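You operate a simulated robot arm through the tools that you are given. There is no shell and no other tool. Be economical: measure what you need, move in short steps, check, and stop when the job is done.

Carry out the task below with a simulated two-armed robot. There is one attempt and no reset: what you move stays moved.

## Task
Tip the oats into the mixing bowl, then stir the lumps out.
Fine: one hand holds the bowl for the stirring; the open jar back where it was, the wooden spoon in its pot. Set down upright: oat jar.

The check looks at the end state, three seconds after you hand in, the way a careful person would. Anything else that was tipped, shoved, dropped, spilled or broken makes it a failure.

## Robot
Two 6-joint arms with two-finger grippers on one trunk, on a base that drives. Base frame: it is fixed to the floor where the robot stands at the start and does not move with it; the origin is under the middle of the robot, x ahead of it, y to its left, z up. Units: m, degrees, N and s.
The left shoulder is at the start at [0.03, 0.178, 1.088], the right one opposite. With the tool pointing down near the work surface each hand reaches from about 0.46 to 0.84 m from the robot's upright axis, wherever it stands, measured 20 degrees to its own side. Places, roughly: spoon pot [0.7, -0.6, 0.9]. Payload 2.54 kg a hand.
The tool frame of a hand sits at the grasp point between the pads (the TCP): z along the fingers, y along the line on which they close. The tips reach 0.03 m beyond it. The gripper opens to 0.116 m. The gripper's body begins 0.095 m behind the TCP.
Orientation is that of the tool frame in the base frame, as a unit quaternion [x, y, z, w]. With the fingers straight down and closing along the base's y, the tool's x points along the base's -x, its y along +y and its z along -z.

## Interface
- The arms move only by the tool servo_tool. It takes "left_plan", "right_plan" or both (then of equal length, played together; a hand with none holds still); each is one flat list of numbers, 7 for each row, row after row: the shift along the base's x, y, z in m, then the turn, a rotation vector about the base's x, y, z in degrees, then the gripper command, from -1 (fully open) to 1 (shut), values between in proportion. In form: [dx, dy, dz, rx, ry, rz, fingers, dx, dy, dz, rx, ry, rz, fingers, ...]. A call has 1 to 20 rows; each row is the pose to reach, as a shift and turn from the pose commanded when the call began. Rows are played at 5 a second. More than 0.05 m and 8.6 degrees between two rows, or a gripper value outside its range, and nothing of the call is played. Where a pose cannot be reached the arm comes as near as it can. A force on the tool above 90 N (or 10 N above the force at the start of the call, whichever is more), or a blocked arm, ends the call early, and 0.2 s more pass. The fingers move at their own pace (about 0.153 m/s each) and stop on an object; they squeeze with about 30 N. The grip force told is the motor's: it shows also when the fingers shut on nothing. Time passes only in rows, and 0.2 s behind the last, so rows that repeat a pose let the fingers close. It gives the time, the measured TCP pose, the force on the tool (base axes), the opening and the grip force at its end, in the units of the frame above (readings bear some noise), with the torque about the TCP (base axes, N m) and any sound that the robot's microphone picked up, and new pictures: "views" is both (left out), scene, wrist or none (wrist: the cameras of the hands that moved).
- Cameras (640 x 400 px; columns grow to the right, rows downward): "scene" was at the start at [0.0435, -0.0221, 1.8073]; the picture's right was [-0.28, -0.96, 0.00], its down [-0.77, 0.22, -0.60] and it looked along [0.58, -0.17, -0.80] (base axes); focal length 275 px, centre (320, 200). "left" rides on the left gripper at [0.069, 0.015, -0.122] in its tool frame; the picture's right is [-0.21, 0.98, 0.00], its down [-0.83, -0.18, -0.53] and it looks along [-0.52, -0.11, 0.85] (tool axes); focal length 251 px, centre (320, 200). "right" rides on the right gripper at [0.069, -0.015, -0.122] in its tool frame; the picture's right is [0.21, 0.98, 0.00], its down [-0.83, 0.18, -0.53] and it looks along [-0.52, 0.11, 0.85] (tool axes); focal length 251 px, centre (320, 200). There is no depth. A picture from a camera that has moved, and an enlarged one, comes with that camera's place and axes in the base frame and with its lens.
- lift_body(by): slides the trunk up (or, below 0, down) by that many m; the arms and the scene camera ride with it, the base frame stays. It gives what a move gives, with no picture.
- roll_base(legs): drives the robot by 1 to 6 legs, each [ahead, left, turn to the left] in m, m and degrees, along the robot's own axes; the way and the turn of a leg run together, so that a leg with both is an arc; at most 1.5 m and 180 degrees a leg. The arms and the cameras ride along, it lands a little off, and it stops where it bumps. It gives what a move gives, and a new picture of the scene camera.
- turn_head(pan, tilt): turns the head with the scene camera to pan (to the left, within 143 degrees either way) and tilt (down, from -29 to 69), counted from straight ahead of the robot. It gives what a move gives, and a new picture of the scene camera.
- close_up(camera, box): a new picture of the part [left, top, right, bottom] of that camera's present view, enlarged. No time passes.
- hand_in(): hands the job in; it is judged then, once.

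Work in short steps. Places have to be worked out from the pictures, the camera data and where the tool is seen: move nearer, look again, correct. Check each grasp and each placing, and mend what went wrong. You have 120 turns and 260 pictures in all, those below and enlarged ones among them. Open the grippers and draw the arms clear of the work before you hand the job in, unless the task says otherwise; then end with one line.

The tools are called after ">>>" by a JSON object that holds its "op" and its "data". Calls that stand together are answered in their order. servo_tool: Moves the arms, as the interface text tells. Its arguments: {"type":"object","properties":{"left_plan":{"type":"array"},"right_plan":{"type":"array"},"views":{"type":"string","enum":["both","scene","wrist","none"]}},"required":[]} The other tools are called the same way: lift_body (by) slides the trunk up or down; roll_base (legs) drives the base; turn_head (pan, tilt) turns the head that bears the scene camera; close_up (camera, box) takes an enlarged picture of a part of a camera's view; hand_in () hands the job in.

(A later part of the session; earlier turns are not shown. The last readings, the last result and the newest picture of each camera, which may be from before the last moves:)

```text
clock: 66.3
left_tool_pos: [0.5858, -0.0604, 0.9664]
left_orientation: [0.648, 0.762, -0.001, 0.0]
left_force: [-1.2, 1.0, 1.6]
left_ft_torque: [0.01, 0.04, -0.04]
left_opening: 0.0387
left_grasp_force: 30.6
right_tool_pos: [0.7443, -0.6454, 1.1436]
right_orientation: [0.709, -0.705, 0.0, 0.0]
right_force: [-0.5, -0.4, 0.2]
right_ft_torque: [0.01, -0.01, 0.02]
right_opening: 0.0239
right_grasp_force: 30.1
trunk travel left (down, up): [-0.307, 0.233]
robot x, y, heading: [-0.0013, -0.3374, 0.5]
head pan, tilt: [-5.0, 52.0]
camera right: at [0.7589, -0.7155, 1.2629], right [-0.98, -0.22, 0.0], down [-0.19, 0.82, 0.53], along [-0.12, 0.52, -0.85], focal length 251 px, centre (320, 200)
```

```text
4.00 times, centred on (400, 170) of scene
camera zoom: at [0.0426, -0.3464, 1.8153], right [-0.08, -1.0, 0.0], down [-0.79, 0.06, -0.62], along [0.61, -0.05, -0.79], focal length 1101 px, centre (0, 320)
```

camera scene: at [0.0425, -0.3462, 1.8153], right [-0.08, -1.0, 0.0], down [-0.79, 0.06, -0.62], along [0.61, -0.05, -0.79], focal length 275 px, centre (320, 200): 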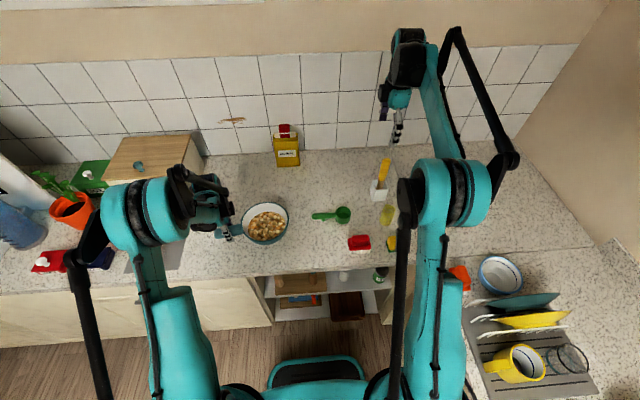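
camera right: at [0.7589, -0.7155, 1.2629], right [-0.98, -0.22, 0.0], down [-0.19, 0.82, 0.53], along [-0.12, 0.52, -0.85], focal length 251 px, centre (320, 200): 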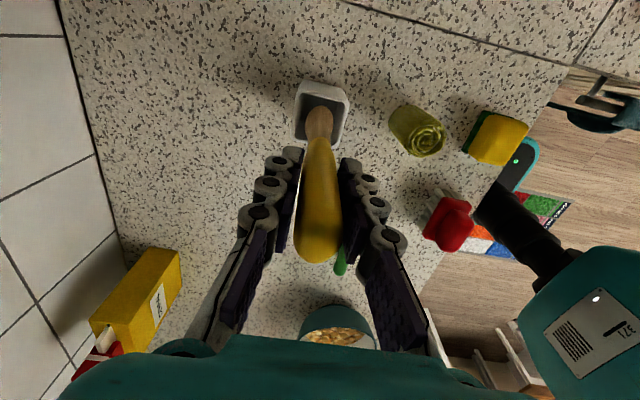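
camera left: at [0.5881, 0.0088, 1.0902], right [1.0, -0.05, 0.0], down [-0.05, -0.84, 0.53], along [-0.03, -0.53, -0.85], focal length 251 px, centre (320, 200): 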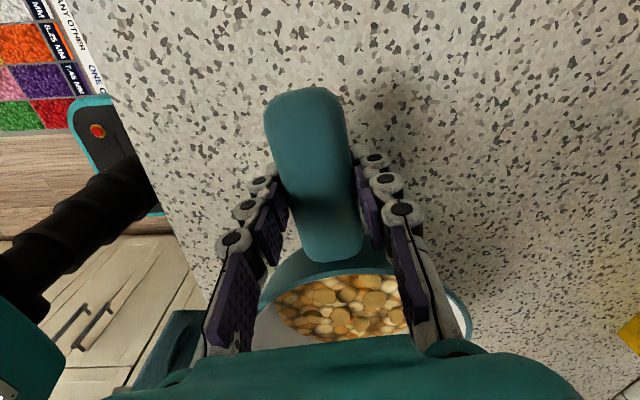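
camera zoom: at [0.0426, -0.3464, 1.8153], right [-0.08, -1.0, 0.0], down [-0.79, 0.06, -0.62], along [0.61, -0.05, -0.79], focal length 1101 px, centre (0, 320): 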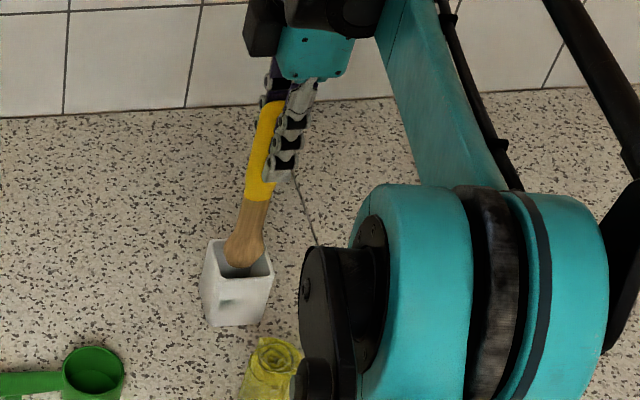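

Spoon rises, pot stays. I lift another 0.08 m to clear the pot.

>>> {"op": "servo_tool", "data": {"right_plan": [0, 0, 0.03, 0, 0, 0, 1, 0, 0, 0.06, 0, 0, 0, 1, 0, 0, 0.08, 0, 0, 0, 1, 0, 0, 0.08, 0, 0, 0, 1], "views": "none"}}

>>> {"op": "close_up", "data": {"camera": "scene", "box": [340, 100, 460, 200]}}

>>> {"op": "close_up", "data": {"camera": "right", "box": [200, 60, 440, 280]}}

```text
clock: 67.3
left_tool_pos: [0.5855, -0.0608, 0.9681]
left_orientation: [0.648, 0.762, 0.0, -0.001]
left_force: [-1.0, 0.5, 0.5]
left_ft_torque: [0.02, 0.01, -0.05]
left_opening: 0.0387
left_grasp_force: 30.0
right_tool_pos: [0.7434, -0.6463, 1.2216]
right_orientation: [0.71, -0.704, 0.0, 0.0]
right_force: [-0.4, 0.6, -1.1]
right_ft_torque: [-0.02, -0.02, 0.01]
right_opening: 0.0236
right_grasp_force: 29.7
trunk travel left (down, up): [-0.307, 0.233]
robot x, y, heading: [-0.004, -0.3369, 0.2]
head pan, tilt: [-5.0, 52.0]
```

```text
4.00 times, centred on (400, 150) of scene
camera zoom: at [0.0426, -0.3464, 1.8153], right [-0.08, -1.0, 0.0], down [-0.79, 0.06, -0.62], along [0.61, -0.05, -0.79], focal length 1101 px, centre (0, 400)
```

zoom: 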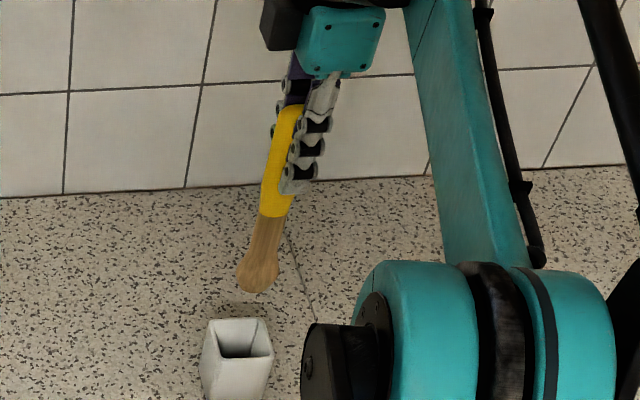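

```text
1.82 times, centred on (320, 170) of right
camera zoom: at [0.7585, -0.7144, 1.3427], right [-0.98, -0.22, 0.0], down [-0.19, 0.82, 0.53], along [-0.12, 0.52, -0.85], focal length 457 px, centre (320, 254)
```

zoom: 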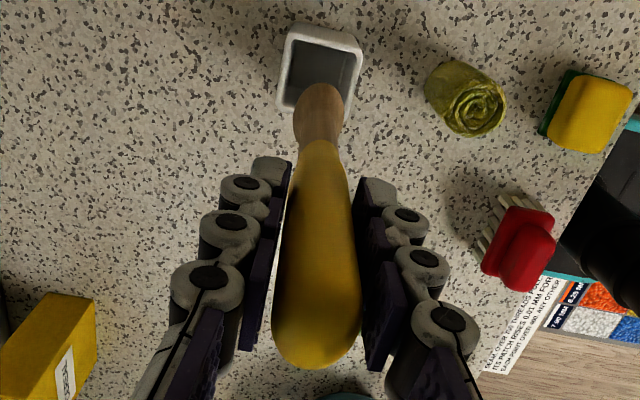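

Spoon clear, its tip about 0.165 m below the TCP. I carry it at this height toward the bowl, stopping short at y≈-0.33 to look.

>>> {"op": "servo_tool", "data": {"right_plan": [-0.016, 0.045, 0, 0, 0, 0, 1, -0.032, 0.09, 0, 0, 0, 0, 1, -0.048, 0.135, 0, 0, 0, 0, 1, -0.064, 0.18, 0, 0, 0, 0, 1, -0.08, 0.225, 0, 0, 0, 0, 1, -0.1, 0.27, 0, 0, 0, 0, 1, -0.12, 0.315, 0, 0, 0, 0, 1, -0.12, 0.315, 0, 0, 0, 0, 1], "views": "both"}}

>>> {"op": "close_up", "data": {"camera": "scene", "box": [180, 120, 380, 260]}}

```text
clock: 69.2
left_tool_pos: [0.586, -0.0624, 0.9681]
left_orientation: [0.647, 0.762, 0.001, -0.001]
left_force: [0.3, 0.7, 0.6]
left_ft_torque: [0.07, 0.03, -0.01]
left_opening: 0.0387
left_grasp_force: 30.0
right_tool_pos: [0.624, -0.3306, 1.2221]
right_orientation: [0.71, -0.704, 0.0, 0.0]
right_force: [0.1, 0.0, -0.4]
right_ft_torque: [0.01, -0.02, 0.0]
right_opening: 0.0236
right_grasp_force: 29.9
trunk travel left (down, up): [-0.307, 0.233]
robot x, y, heading: [-0.0035, -0.3368, 0.0]
head pan, tilt: [-5.0, 52.0]
camera scene: at [0.0428, -0.3473, 1.8153], right [-0.08, -1.0, 0.0], down [-0.79, 0.06, -0.62], along [0.61, -0.05, -0.79], focal length 275 px, centre (320, 200)
camera right: at [0.6393, -0.3993, 1.3418], right [-0.98, -0.22, 0.0], down [-0.19, 0.82, 0.53], along [-0.12, 0.52, -0.85], focal length 251 px, centre (320, 200)
```

scene: 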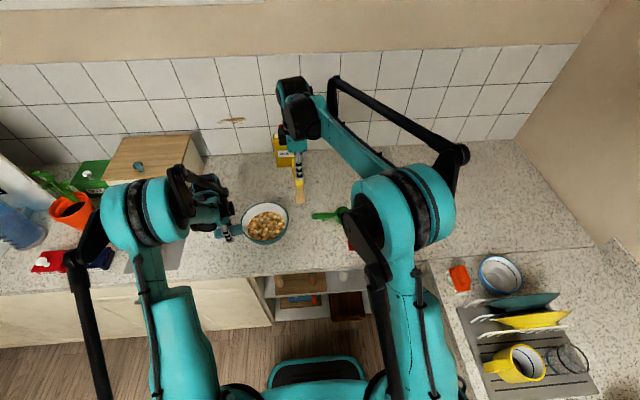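
right: 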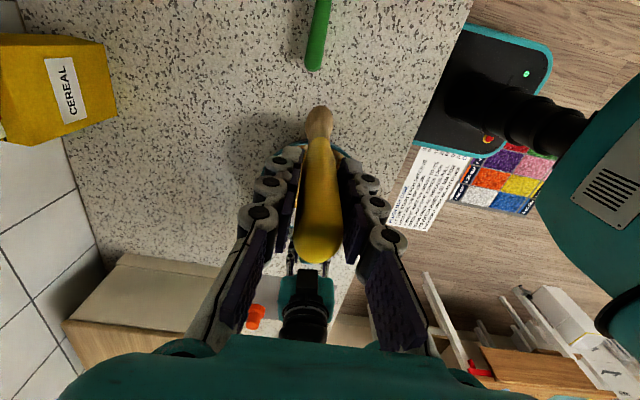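

```text
2.86 times, centred on (280, 190) of scene
camera zoom: at [0.0428, -0.3473, 1.8153], right [-0.08, -1.0, 0.0], down [-0.79, 0.06, -0.62], along [0.61, -0.05, -0.79], focal length 787 px, centre (434, 229)
```

zoom: 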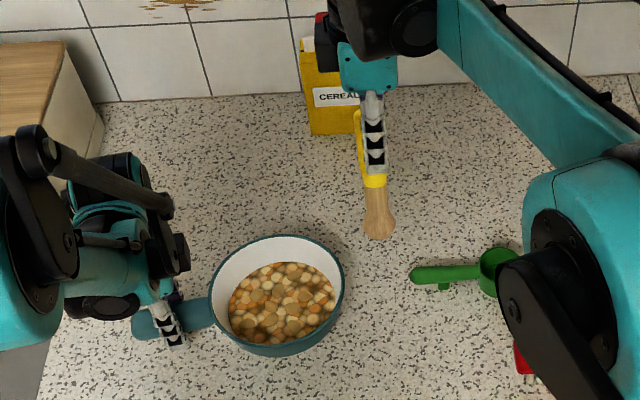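

The left wrist reaches to y≈-0.12, so I tilt the spoon hand 15° (tip toward +y) for clearance and come over the bowl at (0.61, -0.236), still above the rim.

>>> {"op": "servo_tool", "data": {"right_plan": [-0.004, 0.02, 0, 5, 0, 0, 1, -0.008, 0.045, 0, 10, 0, 0, 1, -0.012, 0.07, 0, 15, 0, 0, 1, -0.014, 0.095, 0, 15, 0, 0, 1, -0.014, 0.095, 0, 15, 0, 0, 1], "views": "both"}}

>>> {"op": "close_up", "data": {"camera": "scene", "box": [180, 120, 380, 260]}}

```text
clock: 70.3
left_tool_pos: [0.5843, -0.0611, 0.969]
left_orientation: [0.647, 0.762, 0.0, -0.001]
left_force: [-1.3, 0.3, 0.3]
left_ft_torque: [0.03, 0.05, 0.01]
left_opening: 0.0386
left_grasp_force: 30.4
right_tool_pos: [0.6113, -0.2339, 1.2211]
right_orientation: [0.703, -0.699, -0.092, -0.093]
right_force: [0.1, -0.5, -0.6]
right_ft_torque: [-0.01, 0.04, 0.01]
right_opening: 0.024
right_grasp_force: 30.3
trunk travel left (down, up): [-0.307, 0.233]
robot x, y, heading: [-0.0047, -0.3416, 0.5]
head pan, tilt: [-5.0, 52.0]
camera scene: at [0.0427, -0.3469, 1.8153], right [-0.08, -1.0, 0.0], down [-0.79, 0.06, -0.62], along [0.61, -0.05, -0.79], focal length 275 px, centre (320, 200)
camera right: at [0.6263, -0.3332, 1.3192], right [-0.98, -0.21, -0.06], down [-0.19, 0.66, 0.73], along [-0.12, 0.72, -0.68], focal length 251 px, centre (320, 200)
```

scene: 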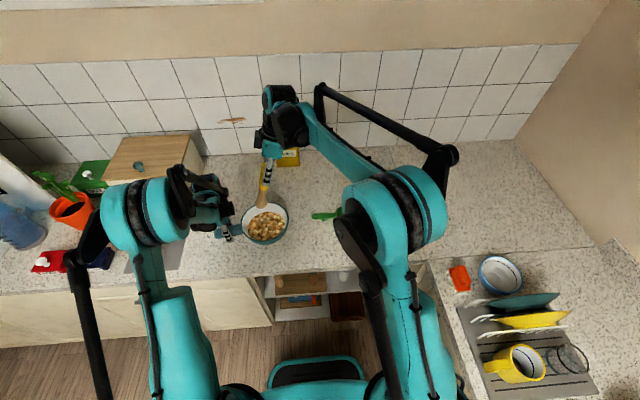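
right: 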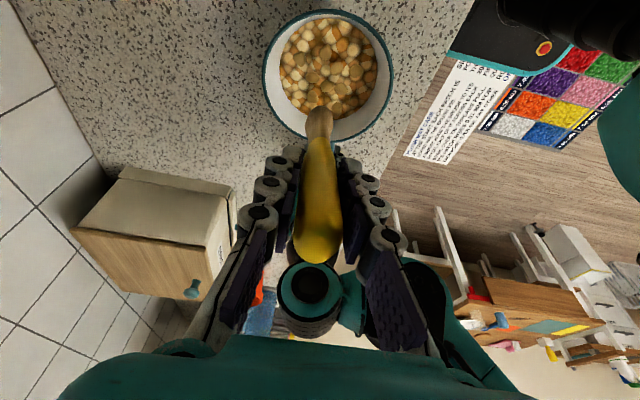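

```text
2.86 times, centred on (280, 190) of scene
camera zoom: at [0.0427, -0.3469, 1.8153], right [-0.08, -1.0, 0.0], down [-0.79, 0.06, -0.62], along [0.61, -0.05, -0.79], focal length 787 px, centre (434, 229)
```

zoom: 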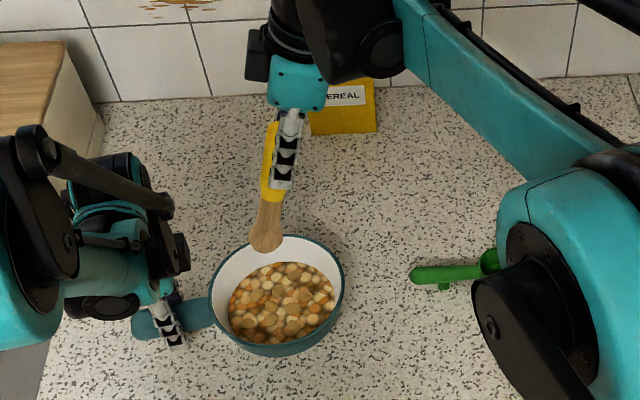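

Spoon tip is over the bowl centre (≈0.61, -0.198). I lower it 0.12 m slowly into the oats.

>>> {"op": "servo_tool", "data": {"right_plan": [0.005, 0, -0.03, 0, 0, 0, 1, 0.005, 0, -0.06, 0, 0, 0, 1, 0.005, 0, -0.085, 0, 0, 0, 1, 0.005, 0, -0.1, 0, 0, 0, 1, 0.005, 0, -0.11, 0, 0, 0, 1, 0.005, 0, -0.12, 0, 0, 0, 1, 0.005, 0, -0.12, 0, 0, 0, 1], "views": "wrist"}}

>>> {"op": "close_up", "data": {"camera": "scene", "box": [180, 140, 340, 260]}}

```text
clock: 72.0
left_tool_pos: [0.5832, -0.0611, 0.9683]
left_orientation: [0.648, 0.762, 0.0, 0.0]
left_force: [-1.7, 1.8, 0.7]
left_ft_torque: [0.07, 0.06, -0.06]
left_opening: 0.0388
left_grasp_force: 29.6
right_tool_pos: [0.6143, -0.2362, 1.1024]
right_orientation: [0.703, -0.699, -0.092, -0.093]
right_force: [-0.2, -0.1, -0.6]
right_ft_torque: [0.01, 0.01, -0.02]
right_opening: 0.0236
right_grasp_force: 30.5
trunk travel left (down, up): [-0.307, 0.233]
robot x, y, heading: [-0.002, -0.3386, 0.2]
head pan, tilt: [-5.0, 52.0]
camera right: at [0.6299, -0.3339, 1.2006], right [-0.98, -0.21, -0.06], down [-0.19, 0.66, 0.73], along [-0.12, 0.72, -0.68], focal length 251 px, centre (320, 200)
```

right: 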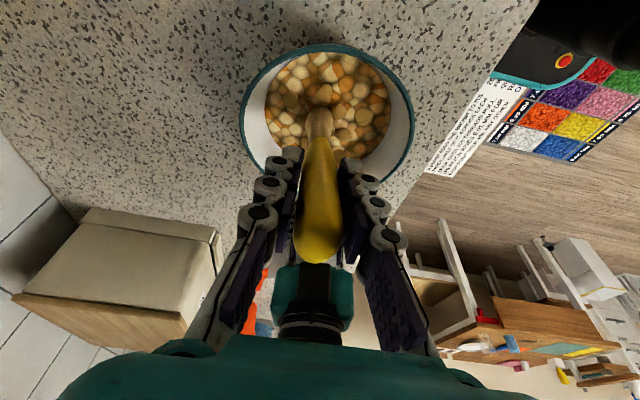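

```text
3.33 times, centred on (260, 200) of scene
camera zoom: at [0.0425, -0.3461, 1.8153], right [-0.08, -1.0, 0.0], down [-0.79, 0.06, -0.62], along [0.61, -0.05, -0.79], focal length 918 px, centre (520, 200)
```

zoom: 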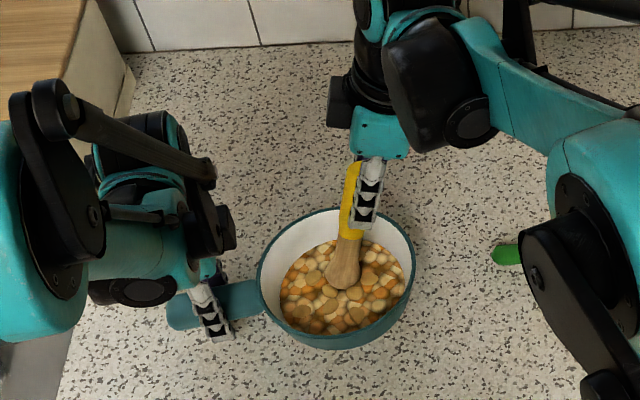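

No contact force yet; the tip is among the oats, and the hands are well apart. I lower 12 mm more and stir two gentle circles of 25 mm radius while the left hand holds the bowl.

>>> {"op": "servo_tool", "data": {"right_plan": [0.003, 0.004, -0.012, 0, 0, 0, 1, 0.028, 0.004, -0.012, 0, 0, 0, 1, 0.0222, 0.0201, -0.012, 0, 0, 0, 1, 0.0073, 0.0286, -0.012, 0, 0, 0, 1, -0.0095, 0.0257, -0.012, 0, 0, 0, 1, -0.0205, 0.0126, -0.012, 0, 0, 0, 1, -0.0205, -0.0046, -0.012, 0, 0, 0, 1, -0.0095, -0.0177, -0.012, 0, 0, 0, 1, 0.0073, -0.0206, -0.012, 0, 0, 0, 1, 0.0222, -0.0121, -0.012, 0, 0, 0, 1, 0.028, 0.004, -0.012, 0, 0, 0, 1, 0.0222, 0.0201, -0.012, 0, 0, 0, 1, 0.0073, 0.0286, -0.012, 0, 0, 0, 1, -0.0095, 0.0257, -0.012, 0, 0, 0, 1, -0.0205, 0.0126, -0.012, 0, 0, 0, 1, -0.0205, -0.0046, -0.012, 0, 0, 0, 1, -0.0095, -0.0177, -0.012, 0, 0, 0, 1, 0.0073, -0.0206, -0.012, 0, 0, 0, 1, 0.0222, -0.0121, -0.012, 0, 0, 0, 1, 0.003, 0.004, -0.012, 0, 0, 0, 1], "views": "wrist"}}

>>> {"op": "close_up", "data": {"camera": "scene", "box": [180, 140, 340, 260]}}

```text
clock: 76.2
left_tool_pos: [0.5843, -0.0605, 0.9674]
left_orientation: [0.648, 0.762, 0.001, 0.0]
left_force: [-1.1, 0.5, -0.7]
left_ft_torque: [0.37, 0.0, 0.01]
left_opening: 0.0387
left_grasp_force: 29.8
right_tool_pos: [0.6179, -0.2298, 1.0924]
right_orientation: [0.703, -0.699, -0.092, -0.093]
right_force: [-0.1, -0.1, 0.6]
right_ft_torque: [-0.01, -0.04, -0.02]
right_opening: 0.0238
right_grasp_force: 29.8
trunk travel left (down, up): [-0.307, 0.233]
robot x, y, heading: [-0.0052, -0.3391, 0.4]
head pan, tilt: [-5.0, 52.0]
camera right: at [0.6327, -0.3284, 1.1897], right [-0.98, -0.21, -0.06], down [-0.19, 0.66, 0.73], along [-0.12, 0.72, -0.68], focal length 251 px, centre (320, 200)
```

right: 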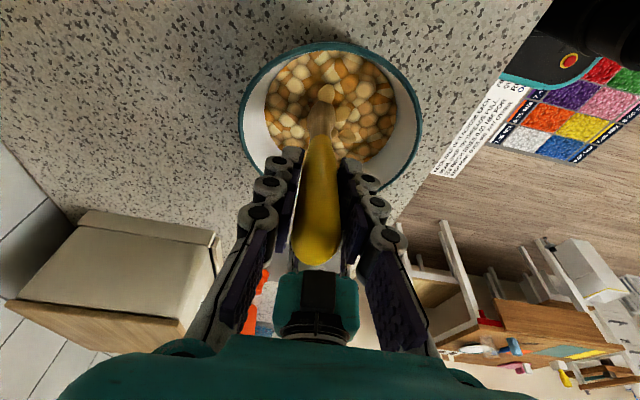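

```text
3.33 times, centred on (260, 200) of scene
camera zoom: at [0.0415, -0.3452, 1.8152], right [-0.08, -1.0, 0.0], down [-0.79, 0.06, -0.62], along [0.61, -0.05, -0.79], focal length 918 px, centre (520, 200)
```

zoom: 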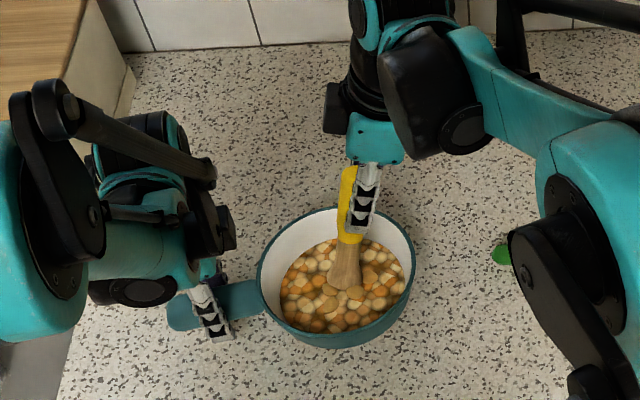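

Stirring goes without trouble and nothing spilled, but the lumps still show. I lower 8 mm more and stir two wider circles of 30 mm.

>>> {"op": "servo_tool", "data": {"right_plan": [0, 0, -0.008, 0, 0, 0, 1, 0.03, 0, -0.008, 0, 0, 0, 1, 0.023, 0.0193, -0.008, 0, 0, 0, 1, 0.0052, 0.0295, -0.008, 0, 0, 0, 1, -0.015, 0.026, -0.008, 0, 0, 0, 1, -0.0282, 0.0103, -0.008, 0, 0, 0, 1, -0.0282, -0.0103, -0.008, 0, 0, 0, 1, -0.015, -0.026, -0.008, 0, 0, 0, 1, 0.0052, -0.0295, -0.008, 0, 0, 0, 1, 0.023, -0.0193, -0.008, 0, 0, 0, 1, 0.03, 0, -0.008, 0, 0, 0, 1, 0.023, 0.0193, -0.008, 0, 0, 0, 1, 0.0052, 0.0295, -0.008, 0, 0, 0, 1, -0.015, 0.026, -0.008, 0, 0, 0, 1, -0.0282, 0.0103, -0.008, 0, 0, 0, 1, -0.0282, -0.0103, -0.008, 0, 0, 0, 1, -0.015, -0.026, -0.008, 0, 0, 0, 1, 0.0052, -0.0295, -0.008, 0, 0, 0, 1, 0.023, -0.0193, -0.008, 0, 0, 0, 1, 0, 0, -0.008, 0, 0, 0, 1], "views": "wrist"}}

>>> {"op": "close_up", "data": {"camera": "scene", "box": [220, 180, 310, 250]}}

```text
clock: 80.3
left_tool_pos: [0.5837, -0.0607, 0.968]
left_orientation: [0.648, 0.762, 0.0, 0.0]
left_force: [-0.8, -0.2, 0.7]
left_ft_torque: [0.37, 0.07, -0.01]
left_opening: 0.0391
left_grasp_force: 30.0
right_tool_pos: [0.6178, -0.2321, 1.0821]
right_orientation: [0.703, -0.699, -0.092, -0.093]
right_force: [0.6, 0.6, 0.1]
right_ft_torque: [-0.08, -0.05, 0.01]
right_opening: 0.0239
right_grasp_force: 30.1
trunk travel left (down, up): [-0.307, 0.233]
robot x, y, heading: [-0.006, -0.3396, 0.2]
head pan, tilt: [-5.0, 52.0]
camera right: at [0.6325, -0.3295, 1.1813], right [-0.98, -0.21, -0.06], down [-0.19, 0.66, 0.73], along [-0.12, 0.72, -0.68], focal length 251 px, centre (320, 200)
```

right: 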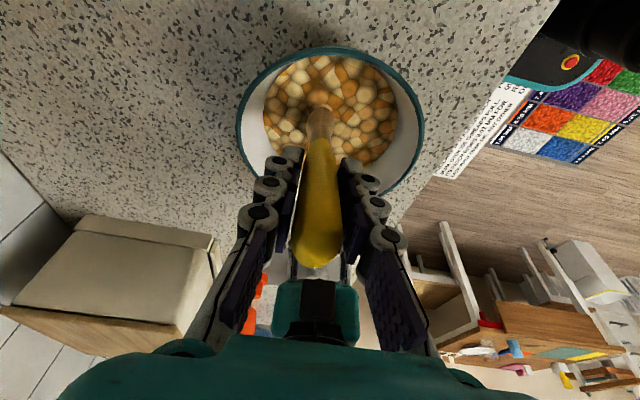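

```text
5.71 times, centred on (265, 215) of scene
camera zoom: at [0.0412, -0.3451, 1.8153], right [-0.08, -1.0, 0.0], down [-0.79, 0.06, -0.62], along [0.61, -0.05, -0.79], focal length 1573 px, centre (634, 114)
```

zoom: 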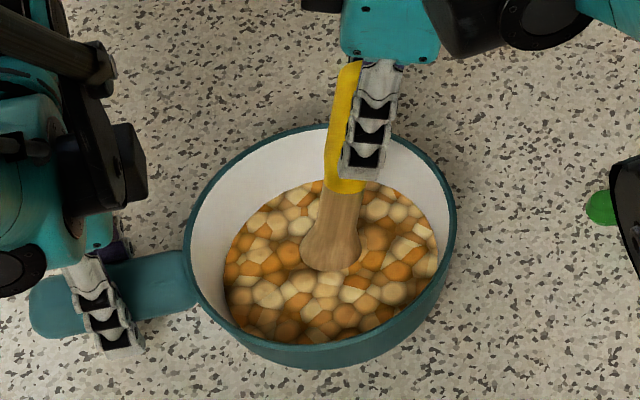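

No spill, bowl steady. I keep stirring: two more circles at 38 mm.

>>> {"op": "servo_tool", "data": {"right_plan": [0.02, 0, -0.002, 0, 0, 0, 1, 0.038, 0, -0.002, 0, 0, 0, 1, 0.0291, 0.0244, -0.002, 0, 0, 0, 1, 0.0066, 0.0374, -0.002, 0, 0, 0, 1, -0.019, 0.0329, -0.002, 0, 0, 0, 1, -0.0357, 0.013, -0.002, 0, 0, 0, 1, -0.0357, -0.013, -0.002, 0, 0, 0, 1, -0.019, -0.0329, -0.002, 0, 0, 0, 1, 0.0066, -0.0374, -0.002, 0, 0, 0, 1, 0.0291, -0.0244, -0.002, 0, 0, 0, 1, 0.038, 0, -0.002, 0, 0, 0, 1, 0.0291, 0.0244, -0.002, 0, 0, 0, 1, 0.0066, 0.0374, -0.002, 0, 0, 0, 1, -0.019, 0.0329, -0.002, 0, 0, 0, 1, -0.0357, 0.013, -0.002, 0, 0, 0, 1, -0.0357, -0.013, -0.002, 0, 0, 0, 1, -0.019, -0.0329, -0.002, 0, 0, 0, 1, 0.0066, -0.0374, -0.002, 0, 0, 0, 1, 0.0291, -0.0244, -0.002, 0, 0, 0, 1, 0.015, 0, -0.002, 0, 0, 0, 1], "views": "none"}}

>>> {"op": "close_up", "data": {"camera": "scene", "box": [220, 180, 310, 250]}}

```text
clock: 84.5
left_tool_pos: [0.5838, -0.0608, 0.9678]
left_orientation: [0.647, 0.762, -0.001, 0.0]
left_force: [1.9, 0.8, -2.5]
left_ft_torque: [0.27, 0.05, 0.19]
left_opening: 0.0392
left_grasp_force: 30.0
right_tool_pos: [0.6309, -0.229, 1.0816]
right_orientation: [0.704, -0.699, -0.092, -0.093]
right_force: [-1.1, -0.7, -1.2]
right_ft_torque: [-0.02, 0.04, -0.02]
right_opening: 0.0238
right_grasp_force: 29.9
trunk travel left (down, up): [-0.307, 0.233]
robot x, y, heading: [-0.0106, -0.3386, 0.4]
head pan, tilt: [-5.0, 52.0]
```

```text
5.71 times, centred on (265, 215) of scene
camera zoom: at [0.0416, -0.345, 1.8153], right [-0.08, -1.0, 0.0], down [-0.79, 0.06, -0.62], along [0.61, -0.05, -0.79], focal length 1573 px, centre (634, 114)
```

zoom: 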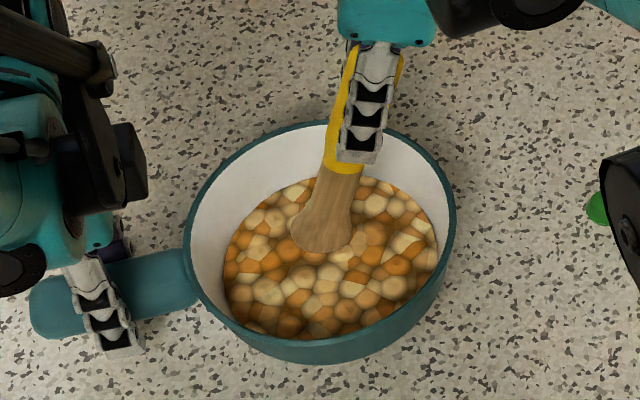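

The spoon leaned a bit in the grip at the wall, so I recentre by -12 mm in y and do two more circles at 28 mm, one in each direction.

>>> {"op": "servo_tool", "data": {"right_plan": [0.015, -0.015, 0, 0, 0, 0, 1, 0.0084, 0.003, 0, 0, 0, 0, 1, -0.0081, 0.0126, 0, 0, 0, 0, 1, -0.027, 0.0092, 0, 0, 0, 0, 1, -0.0393, -0.0054, 0, 0, 0, 0, 1, -0.0393, -0.0246, 0, 0, 0, 0, 1, -0.027, -0.0392, 0, 0, 0, 0, 1, -0.0081, -0.0426, 0, 0, 0, 0, 1, 0.0084, -0.033, 0, 0, 0, 0, 1, 0.015, -0.015, 0, 0, 0, 0, 1, 0.0084, -0.033, 0, 0, 0, 0, 1, -0.0081, -0.0426, 0, 0, 0, 0, 1, -0.027, -0.0392, 0, 0, 0, 0, 1, -0.0393, -0.0246, 0, 0, 0, 0, 1, -0.0393, -0.0054, 0, 0, 0, 0, 1, -0.027, 0.0092, 0, 0, 0, 0, 1, -0.0081, 0.0126, 0, 0, 0, 0, 1, 0.0084, 0.003, 0, 0, 0, 0, 1, 0.015, -0.015, 0, 0, 0, 0, 1, -0.01, -0.015, 0, 0, 0, 0, 1], "views": "wrist"}}

>>> {"op": "close_up", "data": {"camera": "scene", "box": [220, 180, 310, 250]}}

```text
clock: 88.8
left_tool_pos: [0.5842, -0.0612, 0.9685]
left_orientation: [0.648, 0.762, 0.0, 0.0]
left_force: [0.3, 0.4, -4.4]
left_ft_torque: [0.36, 0.03, -0.05]
left_opening: 0.0387
left_grasp_force: 30.0
right_tool_pos: [0.6219, -0.2454, 1.0808]
right_orientation: [0.703, -0.699, -0.091, -0.093]
right_force: [-0.4, -0.4, -0.9]
right_ft_torque: [-0.02, -0.13, -0.05]
right_opening: 0.0236
right_grasp_force: 29.8
trunk travel left (down, up): [-0.307, 0.233]
robot x, y, heading: [-0.0052, -0.3387, 0.3]
head pan, tilt: [-5.0, 52.0]
camera right: at [0.6379, -0.3439, 1.1796], right [-0.98, -0.21, -0.06], down [-0.19, 0.66, 0.73], along [-0.12, 0.72, -0.68], focal length 251 px, centre (320, 200)
```

right: 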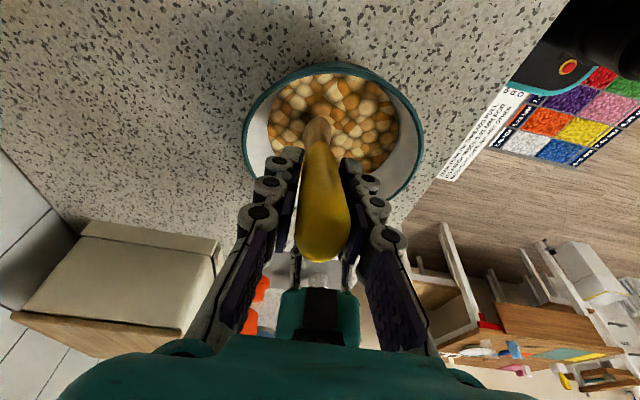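

```text
5.71 times, centred on (265, 215) of scene
camera zoom: at [0.0412, -0.3454, 1.8152], right [-0.08, -1.0, 0.0], down [-0.79, 0.06, -0.62], along [0.61, -0.05, -0.79], focal length 1573 px, centre (634, 114)
```

zoom: 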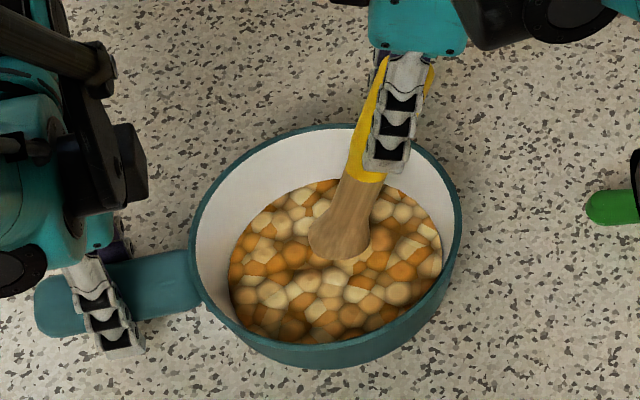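

The contents look evenly mixed. One more round, with strokes across the middle, to be thorough.

>>> {"op": "servo_tool", "data": {"right_plan": [0.025, 0, 0, 0, 0, 0, 1, 0, 0, 0, 0, 0, 0, 1, -0.03, 0, 0, 0, 0, 0, 1, -0.02, 0.02, 0, 0, 0, 0, 1, 0, 0.028, 0, 0, 0, 0, 1, 0, 0, 0, 0, 0, 0, 1, 0, -0.028, 0, 0, 0, 0, 1, 0.02, -0.02, 0, 0, 0, 0, 1, 0.028, 0, 0, 0, 0, 0, 1, 0.02, 0.02, 0, 0, 0, 0, 1, 0, 0.028, 0, 0, 0, 0, 1, -0.02, 0.02, 0, 0, 0, 0, 1, -0.028, 0, 0, 0, 0, 0, 1, -0.02, -0.02, 0, 0, 0, 0, 1, 0, -0.028, 0, 0, 0, 0, 1, 0.02, -0.02, 0, 0, 0, 0, 1, 0.028, 0, 0, 0, 0, 0, 1, 0.02, 0.02, 0, 0, 0, 0, 1, 0, 0.02, 0, 0, 0, 0, 1, 0, 0, 0, 0, 0, 0, 1], "views": "none"}}

>>> {"op": "servo_tool", "data": {"right_plan": [0, 0, 0.01, 0, 0, 0, 1, 0, 0, 0.02, 0, 0, 0, 1, 0, 0, 0.035, 0, 0, 0, 1, 0, 0, 0.06, 0, 0, 0, 1, 0, 0, 0.09, 0, 0, 0, 1, 0, 0, 0.12, 0, 0, 0, 1, 0, 0, 0.12, 0, 0, 0, 1, 0, 0, 0.12, 0, 0, 0, 1], "views": "wrist"}}

>>> {"op": "close_up", "data": {"camera": "scene", "box": [200, 140, 340, 260]}}

```text
clock: 93.0
left_tool_pos: [0.5852, -0.0622, 0.9684]
left_orientation: [0.647, 0.762, 0.0, -0.001]
left_force: [0.7, -1.2, -2.6]
left_ft_torque: [0.43, 0.1, -0.03]
left_opening: 0.0387
left_grasp_force: 30.7
right_tool_pos: [0.6231, -0.248, 1.0822]
right_orientation: [0.704, -0.698, -0.091, -0.093]
right_force: [0.4, -0.7, 0.3]
right_ft_torque: [0.0, 0.04, -0.02]
right_opening: 0.0235
right_grasp_force: 30.0
trunk travel left (down, up): [-0.307, 0.233]
robot x, y, heading: [-0.0031, -0.3365, 0.4]
head pan, tilt: [-5.0, 52.0]
```

```text
clock: 94.8
left_tool_pos: [0.5856, -0.0611, 0.9678]
left_orientation: [0.648, 0.762, 0.0, 0.001]
left_force: [-1.3, 0.2, -2.0]
left_ft_torque: [0.15, 0.09, -0.09]
left_opening: 0.0388
left_grasp_force: 30.2
right_tool_pos: [0.6232, -0.2474, 1.1999]
right_orientation: [0.703, -0.699, -0.093, -0.093]
right_force: [-0.1, -0.9, -0.2]
right_ft_torque: [0.01, 0.0, 0.0]
right_opening: 0.0236
right_grasp_force: 30.3
trunk travel left (down, up): [-0.307, 0.233]
robot x, y, heading: [-0.0054, -0.3401, 0.3]
head pan, tilt: [-5.0, 52.0]
camera right: at [0.6387, -0.3449, 1.2983], right [-0.98, -0.21, -0.06], down [-0.19, 0.66, 0.73], along [-0.12, 0.72, -0.68], focal length 251 px, centre (320, 200)
```

right: 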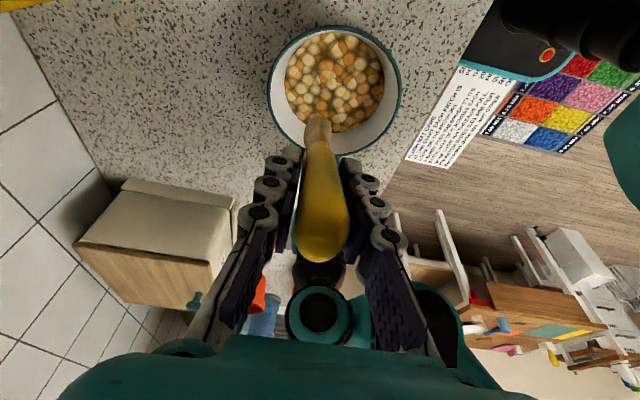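

```text
3.33 times, centred on (270, 200) of scene
camera zoom: at [0.0428, -0.3462, 1.8153], right [-0.08, -1.0, 0.0], down [-0.79, 0.06, -0.62], along [0.61, -0.05, -0.79], focal length 918 px, centre (487, 200)
```

zoom: 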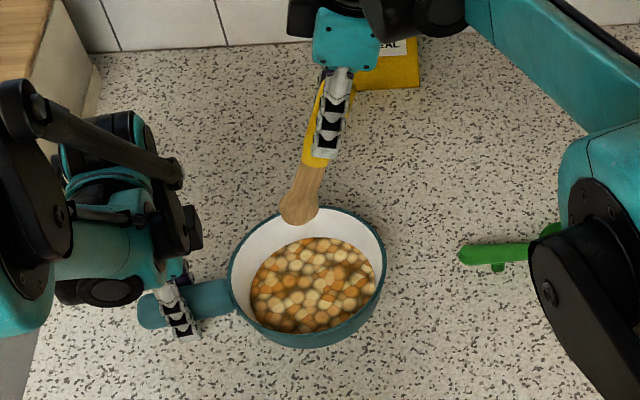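

Spoon is clean and nothing spilled. I undo the 15° tilt, rise a little, and move back toward the pot, stopping before it.

>>> {"op": "servo_tool", "data": {"right_plan": [0, -0.03, 0.01, -5, 0, 0, 1, 0, -0.065, 0.025, -10, 0, 0, 1, 0.005, -0.1, 0.04, -15, 0, 0, 1, 0.02, -0.145, 0.045, -15, 0, 0, 1, 0.036, -0.19, 0.045, -15, 0, 0, 1, 0.052, -0.235, 0.045, -15, 0, 0, 1, 0.068, -0.28, 0.045, -15, 0, 0, 1, 0.084, -0.325, 0.045, -15, 0, 0, 1, 0.1, -0.36, 0.045, -15, 0, 0, 1, 0.115, -0.385, 0.045, -15, 0, 0, 1, 0.121, -0.399, 0.045, -15, 0, 0, 1, 0.121, -0.399, 0.045, -15, 0, 0, 1], "views": "both"}}

>>> {"op": "close_up", "data": {"camera": "scene", "box": [340, 90, 460, 190]}}

>>> {"op": "close_up", "data": {"camera": "right", "box": [200, 40, 440, 280]}}

```text
clock: 97.3
left_tool_pos: [0.5849, -0.061, 0.9671]
left_orientation: [0.648, 0.762, -0.001, 0.0]
left_force: [0.6, 0.2, 1.0]
left_ft_torque: [0.0, 0.03, 0.02]
left_opening: 0.0386
left_grasp_force: 30.0
right_tool_pos: [0.745, -0.6457, 1.245]
right_orientation: [0.71, -0.704, 0.0, 0.0]
right_force: [0.2, -0.4, -0.5]
right_ft_torque: [-0.01, 0.03, 0.01]
right_opening: 0.024
right_grasp_force: 30.4
trunk travel left (down, up): [-0.307, 0.233]
robot x, y, heading: [-0.0014, -0.3412, 0.4]
head pan, tilt: [-5.0, 52.0]
camera scene: at [0.0428, -0.3462, 1.8153], right [-0.08, -1.0, 0.0], down [-0.79, 0.06, -0.62], along [0.61, -0.05, -0.79], focal length 275 px, centre (320, 200)
camera right: at [0.7605, -0.7144, 1.3645], right [-0.98, -0.22, 0.0], down [-0.19, 0.82, 0.53], along [-0.12, 0.52, -0.85], focal length 251 px, centre (320, 200)
```

scene: 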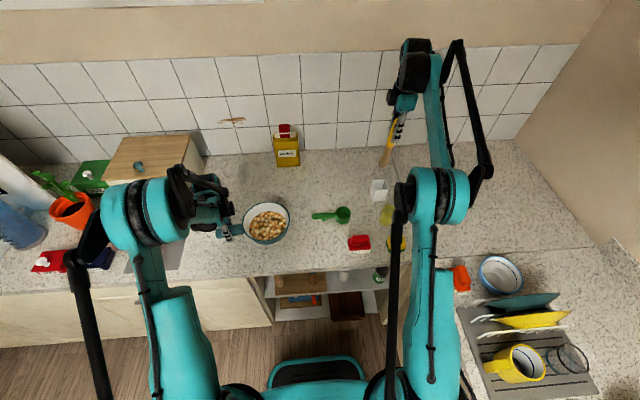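
right: 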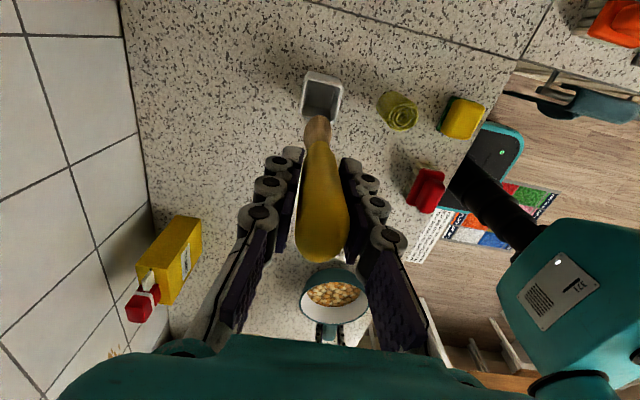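

```text
4.00 times, centred on (400, 140) of scene
camera zoom: at [0.0428, -0.3462, 1.8153], right [-0.08, -1.0, 0.0], down [-0.79, 0.06, -0.62], along [0.61, -0.05, -0.79], focal length 1101 px, centre (0, 440)
```

zoom: 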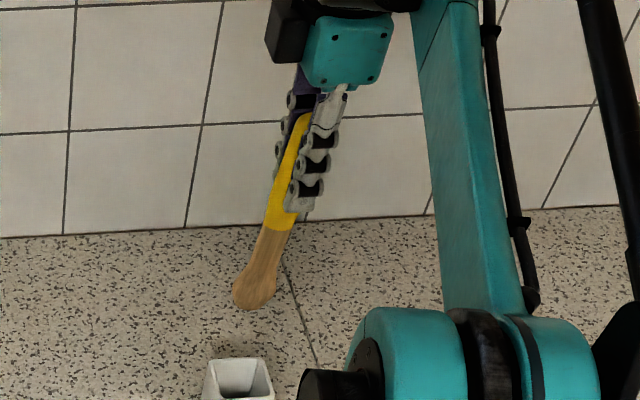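

```text
1.67 times, centred on (320, 160) of right
camera zoom: at [0.7605, -0.7144, 1.3645], right [-0.98, -0.22, 0.0], down [-0.19, 0.82, 0.53], along [-0.12, 0.52, -0.85], focal length 419 px, centre (320, 267)
```

zoom: 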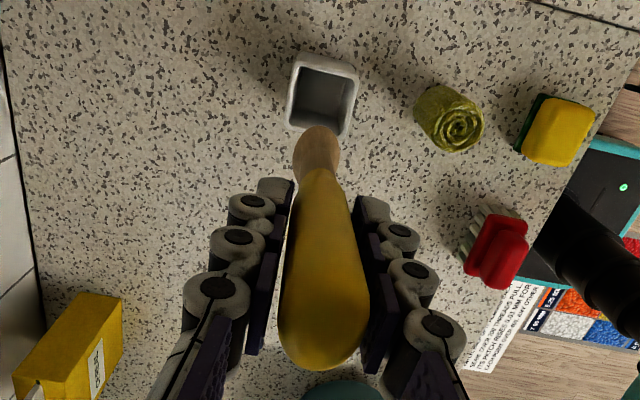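

The spoon tip is now about 1 cm toward +y of the pot mouth centre (0.743, -0.650). I tilt -4° to straighten it and lower until the tip is just above the rim.

>>> {"op": "servo_tool", "data": {"right_plan": [0, 0, 0, -4, 0, 0, 1, 0, 0, -0.03, -4, 0, 0, 1, 0, 0, -0.06, -4, 0, 0, 1, 0, 0, -0.075, -4, 0, 0, 1, 0, 0, -0.075, -4, 0, 0, 1], "views": "none"}}

>>> {"op": "close_up", "data": {"camera": "scene", "box": [340, 120, 440, 210]}}

>>> {"op": "close_up", "data": {"camera": "right", "box": [240, 60, 400, 220]}}

```text
clock: 98.5
left_tool_pos: [0.5858, -0.0614, 0.9675]
left_orientation: [0.647, 0.762, 0.0, 0.0]
left_force: [-0.8, -0.5, 0.7]
left_ft_torque: [0.03, 0.04, -0.01]
left_opening: 0.0388
left_grasp_force: 30.3
right_tool_pos: [0.7444, -0.6445, 1.17]
right_orientation: [0.709, -0.704, 0.025, 0.024]
right_force: [-0.2, 1.0, -0.4]
right_ft_torque: [0.0, 0.01, -0.02]
right_opening: 0.0235
right_grasp_force: 29.5
trunk travel left (down, up): [-0.307, 0.233]
robot x, y, heading: [-0.0017, -0.3388, 0.5]
head pan, tilt: [-5.0, 52.0]
```

```text
4.44 times, centred on (390, 165) of scene
camera zoom: at [0.0428, -0.3464, 1.8153], right [-0.08, -1.0, 0.0], down [-0.79, 0.06, -0.62], along [0.61, -0.05, -0.79], focal length 1224 px, centre (9, 356)
```

zoom: 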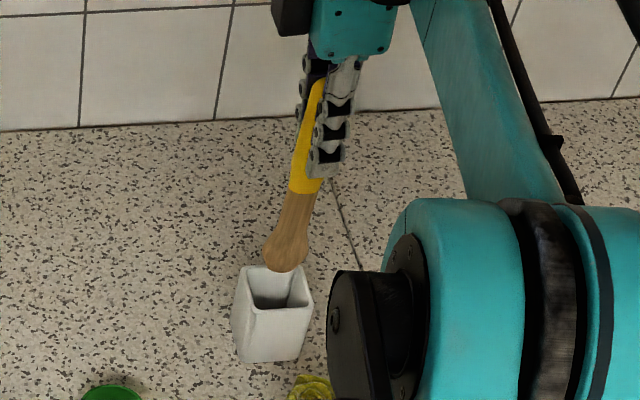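

```text
2.50 times, centred on (320, 140) of right
camera zoom: at [0.7592, -0.7047, 1.2946], right [-0.98, -0.22, 0.02], down [-0.19, 0.86, 0.48], along [-0.12, 0.46, -0.88], focal length 629 px, centre (320, 350)
```

zoom: 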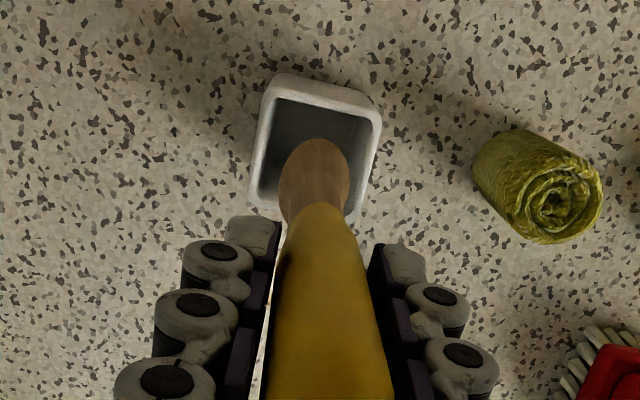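

Tip and mouth are aligned within 2–3 mm. I lower into the pot, watching the force.

>>> {"op": "servo_tool", "data": {"right_plan": [-0.001, 0.002, -0.015, 0, 0, 0, 1, -0.001, 0.002, -0.03, 0, 0, 0, 1, -0.001, 0.002, -0.045, 0, 0, 0, 1, -0.001, 0.002, -0.06, 0, 0, 0, 1, -0.001, 0.002, -0.06, 0, 0, 0, 1], "views": "none"}}

>>> {"op": "close_up", "data": {"camera": "scene", "box": [340, 120, 440, 210]}}

>>> {"op": "close_up", "data": {"camera": "right", "box": [240, 60, 400, 220]}}

```text
clock: 99.8
left_tool_pos: [0.5842, -0.0616, 0.966]
left_orientation: [0.647, 0.762, 0.001, 0.0]
left_force: [0.1, -0.9, 0.2]
left_ft_torque: [-0.03, 0.05, 0.0]
left_opening: 0.0386
left_grasp_force: 29.8
right_tool_pos: [0.7419, -0.6433, 1.1102]
right_orientation: [0.709, -0.704, 0.025, 0.025]
right_force: [-0.6, -0.4, -0.6]
right_ft_torque: [0.01, -0.02, -0.01]
right_opening: 0.0236
right_grasp_force: 30.0
trunk travel left (down, up): [-0.307, 0.233]
robot x, y, heading: [-0.0056, -0.3381, 0.4]
head pan, tilt: [-5.0, 52.0]
```

```text
4.44 times, centred on (390, 165) of scene
camera zoom: at [0.0428, -0.3465, 1.8153], right [-0.08, -1.0, 0.0], down [-0.79, 0.06, -0.62], along [0.61, -0.05, -0.79], focal length 1224 px, centre (9, 356)
```

zoom: 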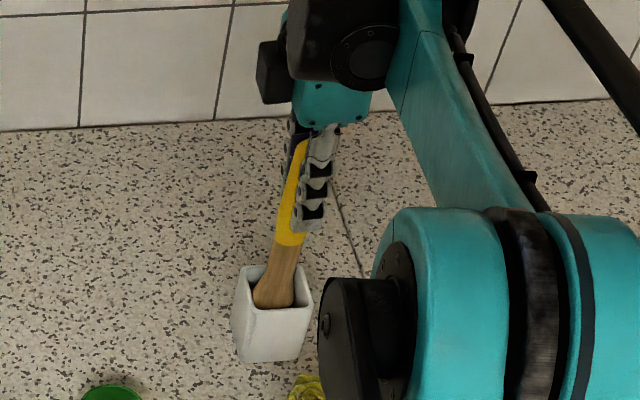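

```text
2.50 times, centred on (320, 140) of right
camera zoom: at [0.7581, -0.7033, 1.2344], right [-0.98, -0.22, 0.02], down [-0.19, 0.86, 0.48], along [-0.12, 0.46, -0.88], focal length 629 px, centre (320, 350)
```

zoom: 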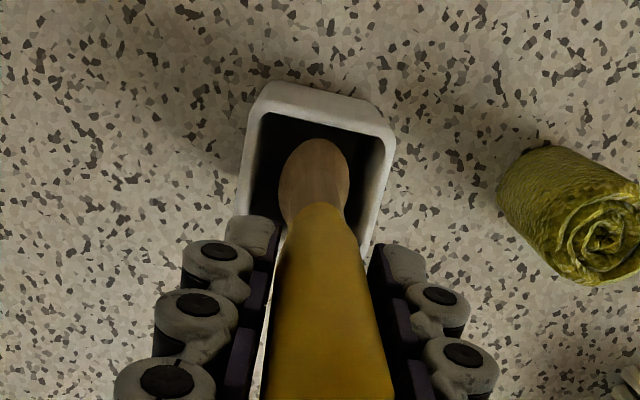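

The spoon is inside the pot, free of the walls. I lower the last 25 mm in small rows.

>>> {"op": "servo_tool", "data": {"right_plan": [0, 0, -0.01, 0, 0, 0, 1, 0, 0, -0.018, 0, 0, 0, 1, 0, 0, -0.024, 0, 0, 0, 1, 0, 0, -0.024, 0, 0, 0, 1], "views": "none"}}

```text
clock: 100.8
left_tool_pos: [0.5844, -0.0604, 0.9677]
left_orientation: [0.648, 0.762, 0.0, 0.001]
left_force: [0.7, 0.0, -0.2]
left_ft_torque: [0.0, 0.01, 0.04]
left_opening: 0.0385
left_grasp_force: 30.3
right_tool_pos: [0.7419, -0.6448, 1.0859]
right_orientation: [0.71, -0.704, 0.025, 0.024]
right_force: [-1.6, 0.1, -0.4]
right_ft_torque: [-0.03, 0.0, 0.0]
right_opening: 0.0236
right_grasp_force: 30.4
trunk travel left (down, up): [-0.307, 0.233]
robot x, y, heading: [-0.0046, -0.342, 0.5]
head pan, tilt: [-5.0, 52.0]
```

No floor contact yet; I go on by 2 mm rows down to 8 mm.

>>> {"op": "servo_tool", "data": {"right_plan": [0, 0, -0.002, 0, 0, 0, 1, 0, 0, -0.004, 0, 0, 0, 1, 0, 0, -0.006, 0, 0, 0, 1, 0, 0, -0.006, 0, 0, 0, 1], "views": "none"}}

>>> {"op": "close_up", "data": {"camera": "scene", "box": [340, 120, 440, 210]}}

```text
clock: 101.8
left_tool_pos: [0.5846, -0.0605, 0.9683]
left_orientation: [0.647, 0.762, 0.0, 0.0]
left_force: [-0.3, 0.3, 1.1]
left_ft_torque: [-0.02, 0.0, 0.03]
left_opening: 0.0386
left_grasp_force: 30.1
right_tool_pos: [0.7429, -0.6429, 1.0802]
right_orientation: [0.709, -0.704, 0.025, 0.025]
right_force: [1.5, 0.3, -0.2]
right_ft_torque: [-0.01, 0.0, 0.03]
right_opening: 0.024
right_grasp_force: 30.4
trunk travel left (down, up): [-0.307, 0.233]
robot x, y, heading: [-0.0046, -0.3405, 0.2]
head pan, tilt: [-5.0, 52.0]
```

```text
4.44 times, centred on (390, 165) of scene
camera zoom: at [0.0428, -0.3465, 1.8153], right [-0.08, -1.0, 0.0], down [-0.79, 0.06, -0.62], along [0.61, -0.05, -0.79], focal length 1224 px, centre (9, 356)
```

zoom: 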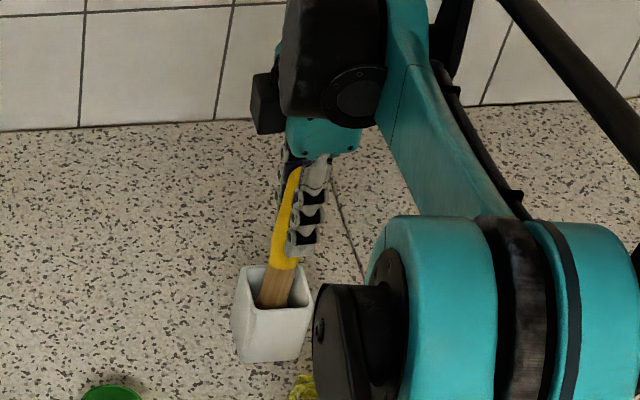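

Near the floor of the pot. I lower 5 mm more, then release the spoon.

>>> {"op": "servo_tool", "data": {"right_plan": [0, 0, -0.003, 0, 0, 0, 1, 0, 0, -0.005, 0, 0, 0, 1, 0, 0, -0.005, 0, 0, 0, 0.5, 0, 0, -0.005, 0, 0, 0, 0.2, 0, 0, -0.005, 0, 0, 0, -0.2, 0, 0, -0.005, 0, 0, 0, -1, 0, 0, -0.005, 0, 0, 0, -1, 0, 0, -0.005, 0, 0, 0, -1], "views": "wrist"}}

>>> {"op": "close_up", "data": {"camera": "scene", "box": [340, 120, 440, 210]}}

```text
clock: 103.5
left_tool_pos: [0.5842, -0.0614, 0.9691]
left_orientation: [0.648, 0.762, 0.0, 0.0]
left_force: [-0.4, 1.7, 0.4]
left_ft_torque: [0.09, 0.04, -0.04]
left_opening: 0.0385
left_grasp_force: 30.4
right_tool_pos: [0.7427, -0.6441, 1.0758]
right_orientation: [0.71, -0.704, 0.025, 0.024]
right_force: [0.2, 0.0, -0.6]
right_ft_torque: [0.02, -0.03, 0.02]
right_opening: 0.1162
right_grasp_force: 0.1
trunk travel left (down, up): [-0.307, 0.233]
robot x, y, heading: [-0.0033, -0.3395, 0.4]
head pan, tilt: [-5.0, 52.0]
camera right: at [0.7579, -0.7039, 1.2003], right [-0.98, -0.22, 0.02], down [-0.19, 0.86, 0.48], along [-0.12, 0.46, -0.88], focal length 251 px, centre (320, 200)
```

right: 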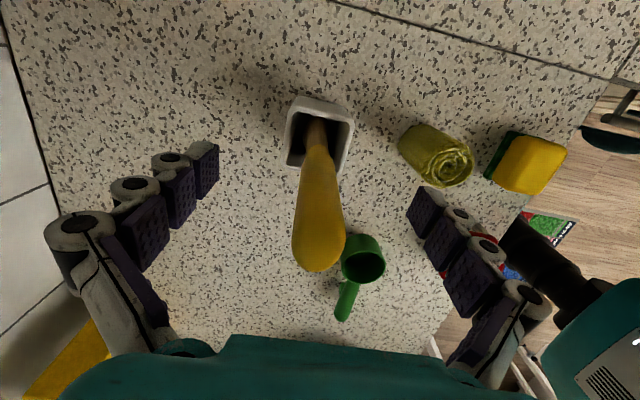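

```text
4.44 times, centred on (390, 165) of scene
camera zoom: at [0.0426, -0.3462, 1.8153], right [-0.08, -1.0, 0.0], down [-0.79, 0.06, -0.62], along [0.61, -0.05, -0.79], focal length 1224 px, centre (9, 356)
```

zoom: 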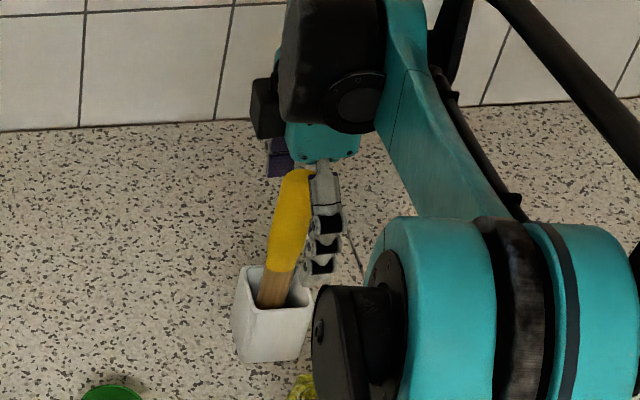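

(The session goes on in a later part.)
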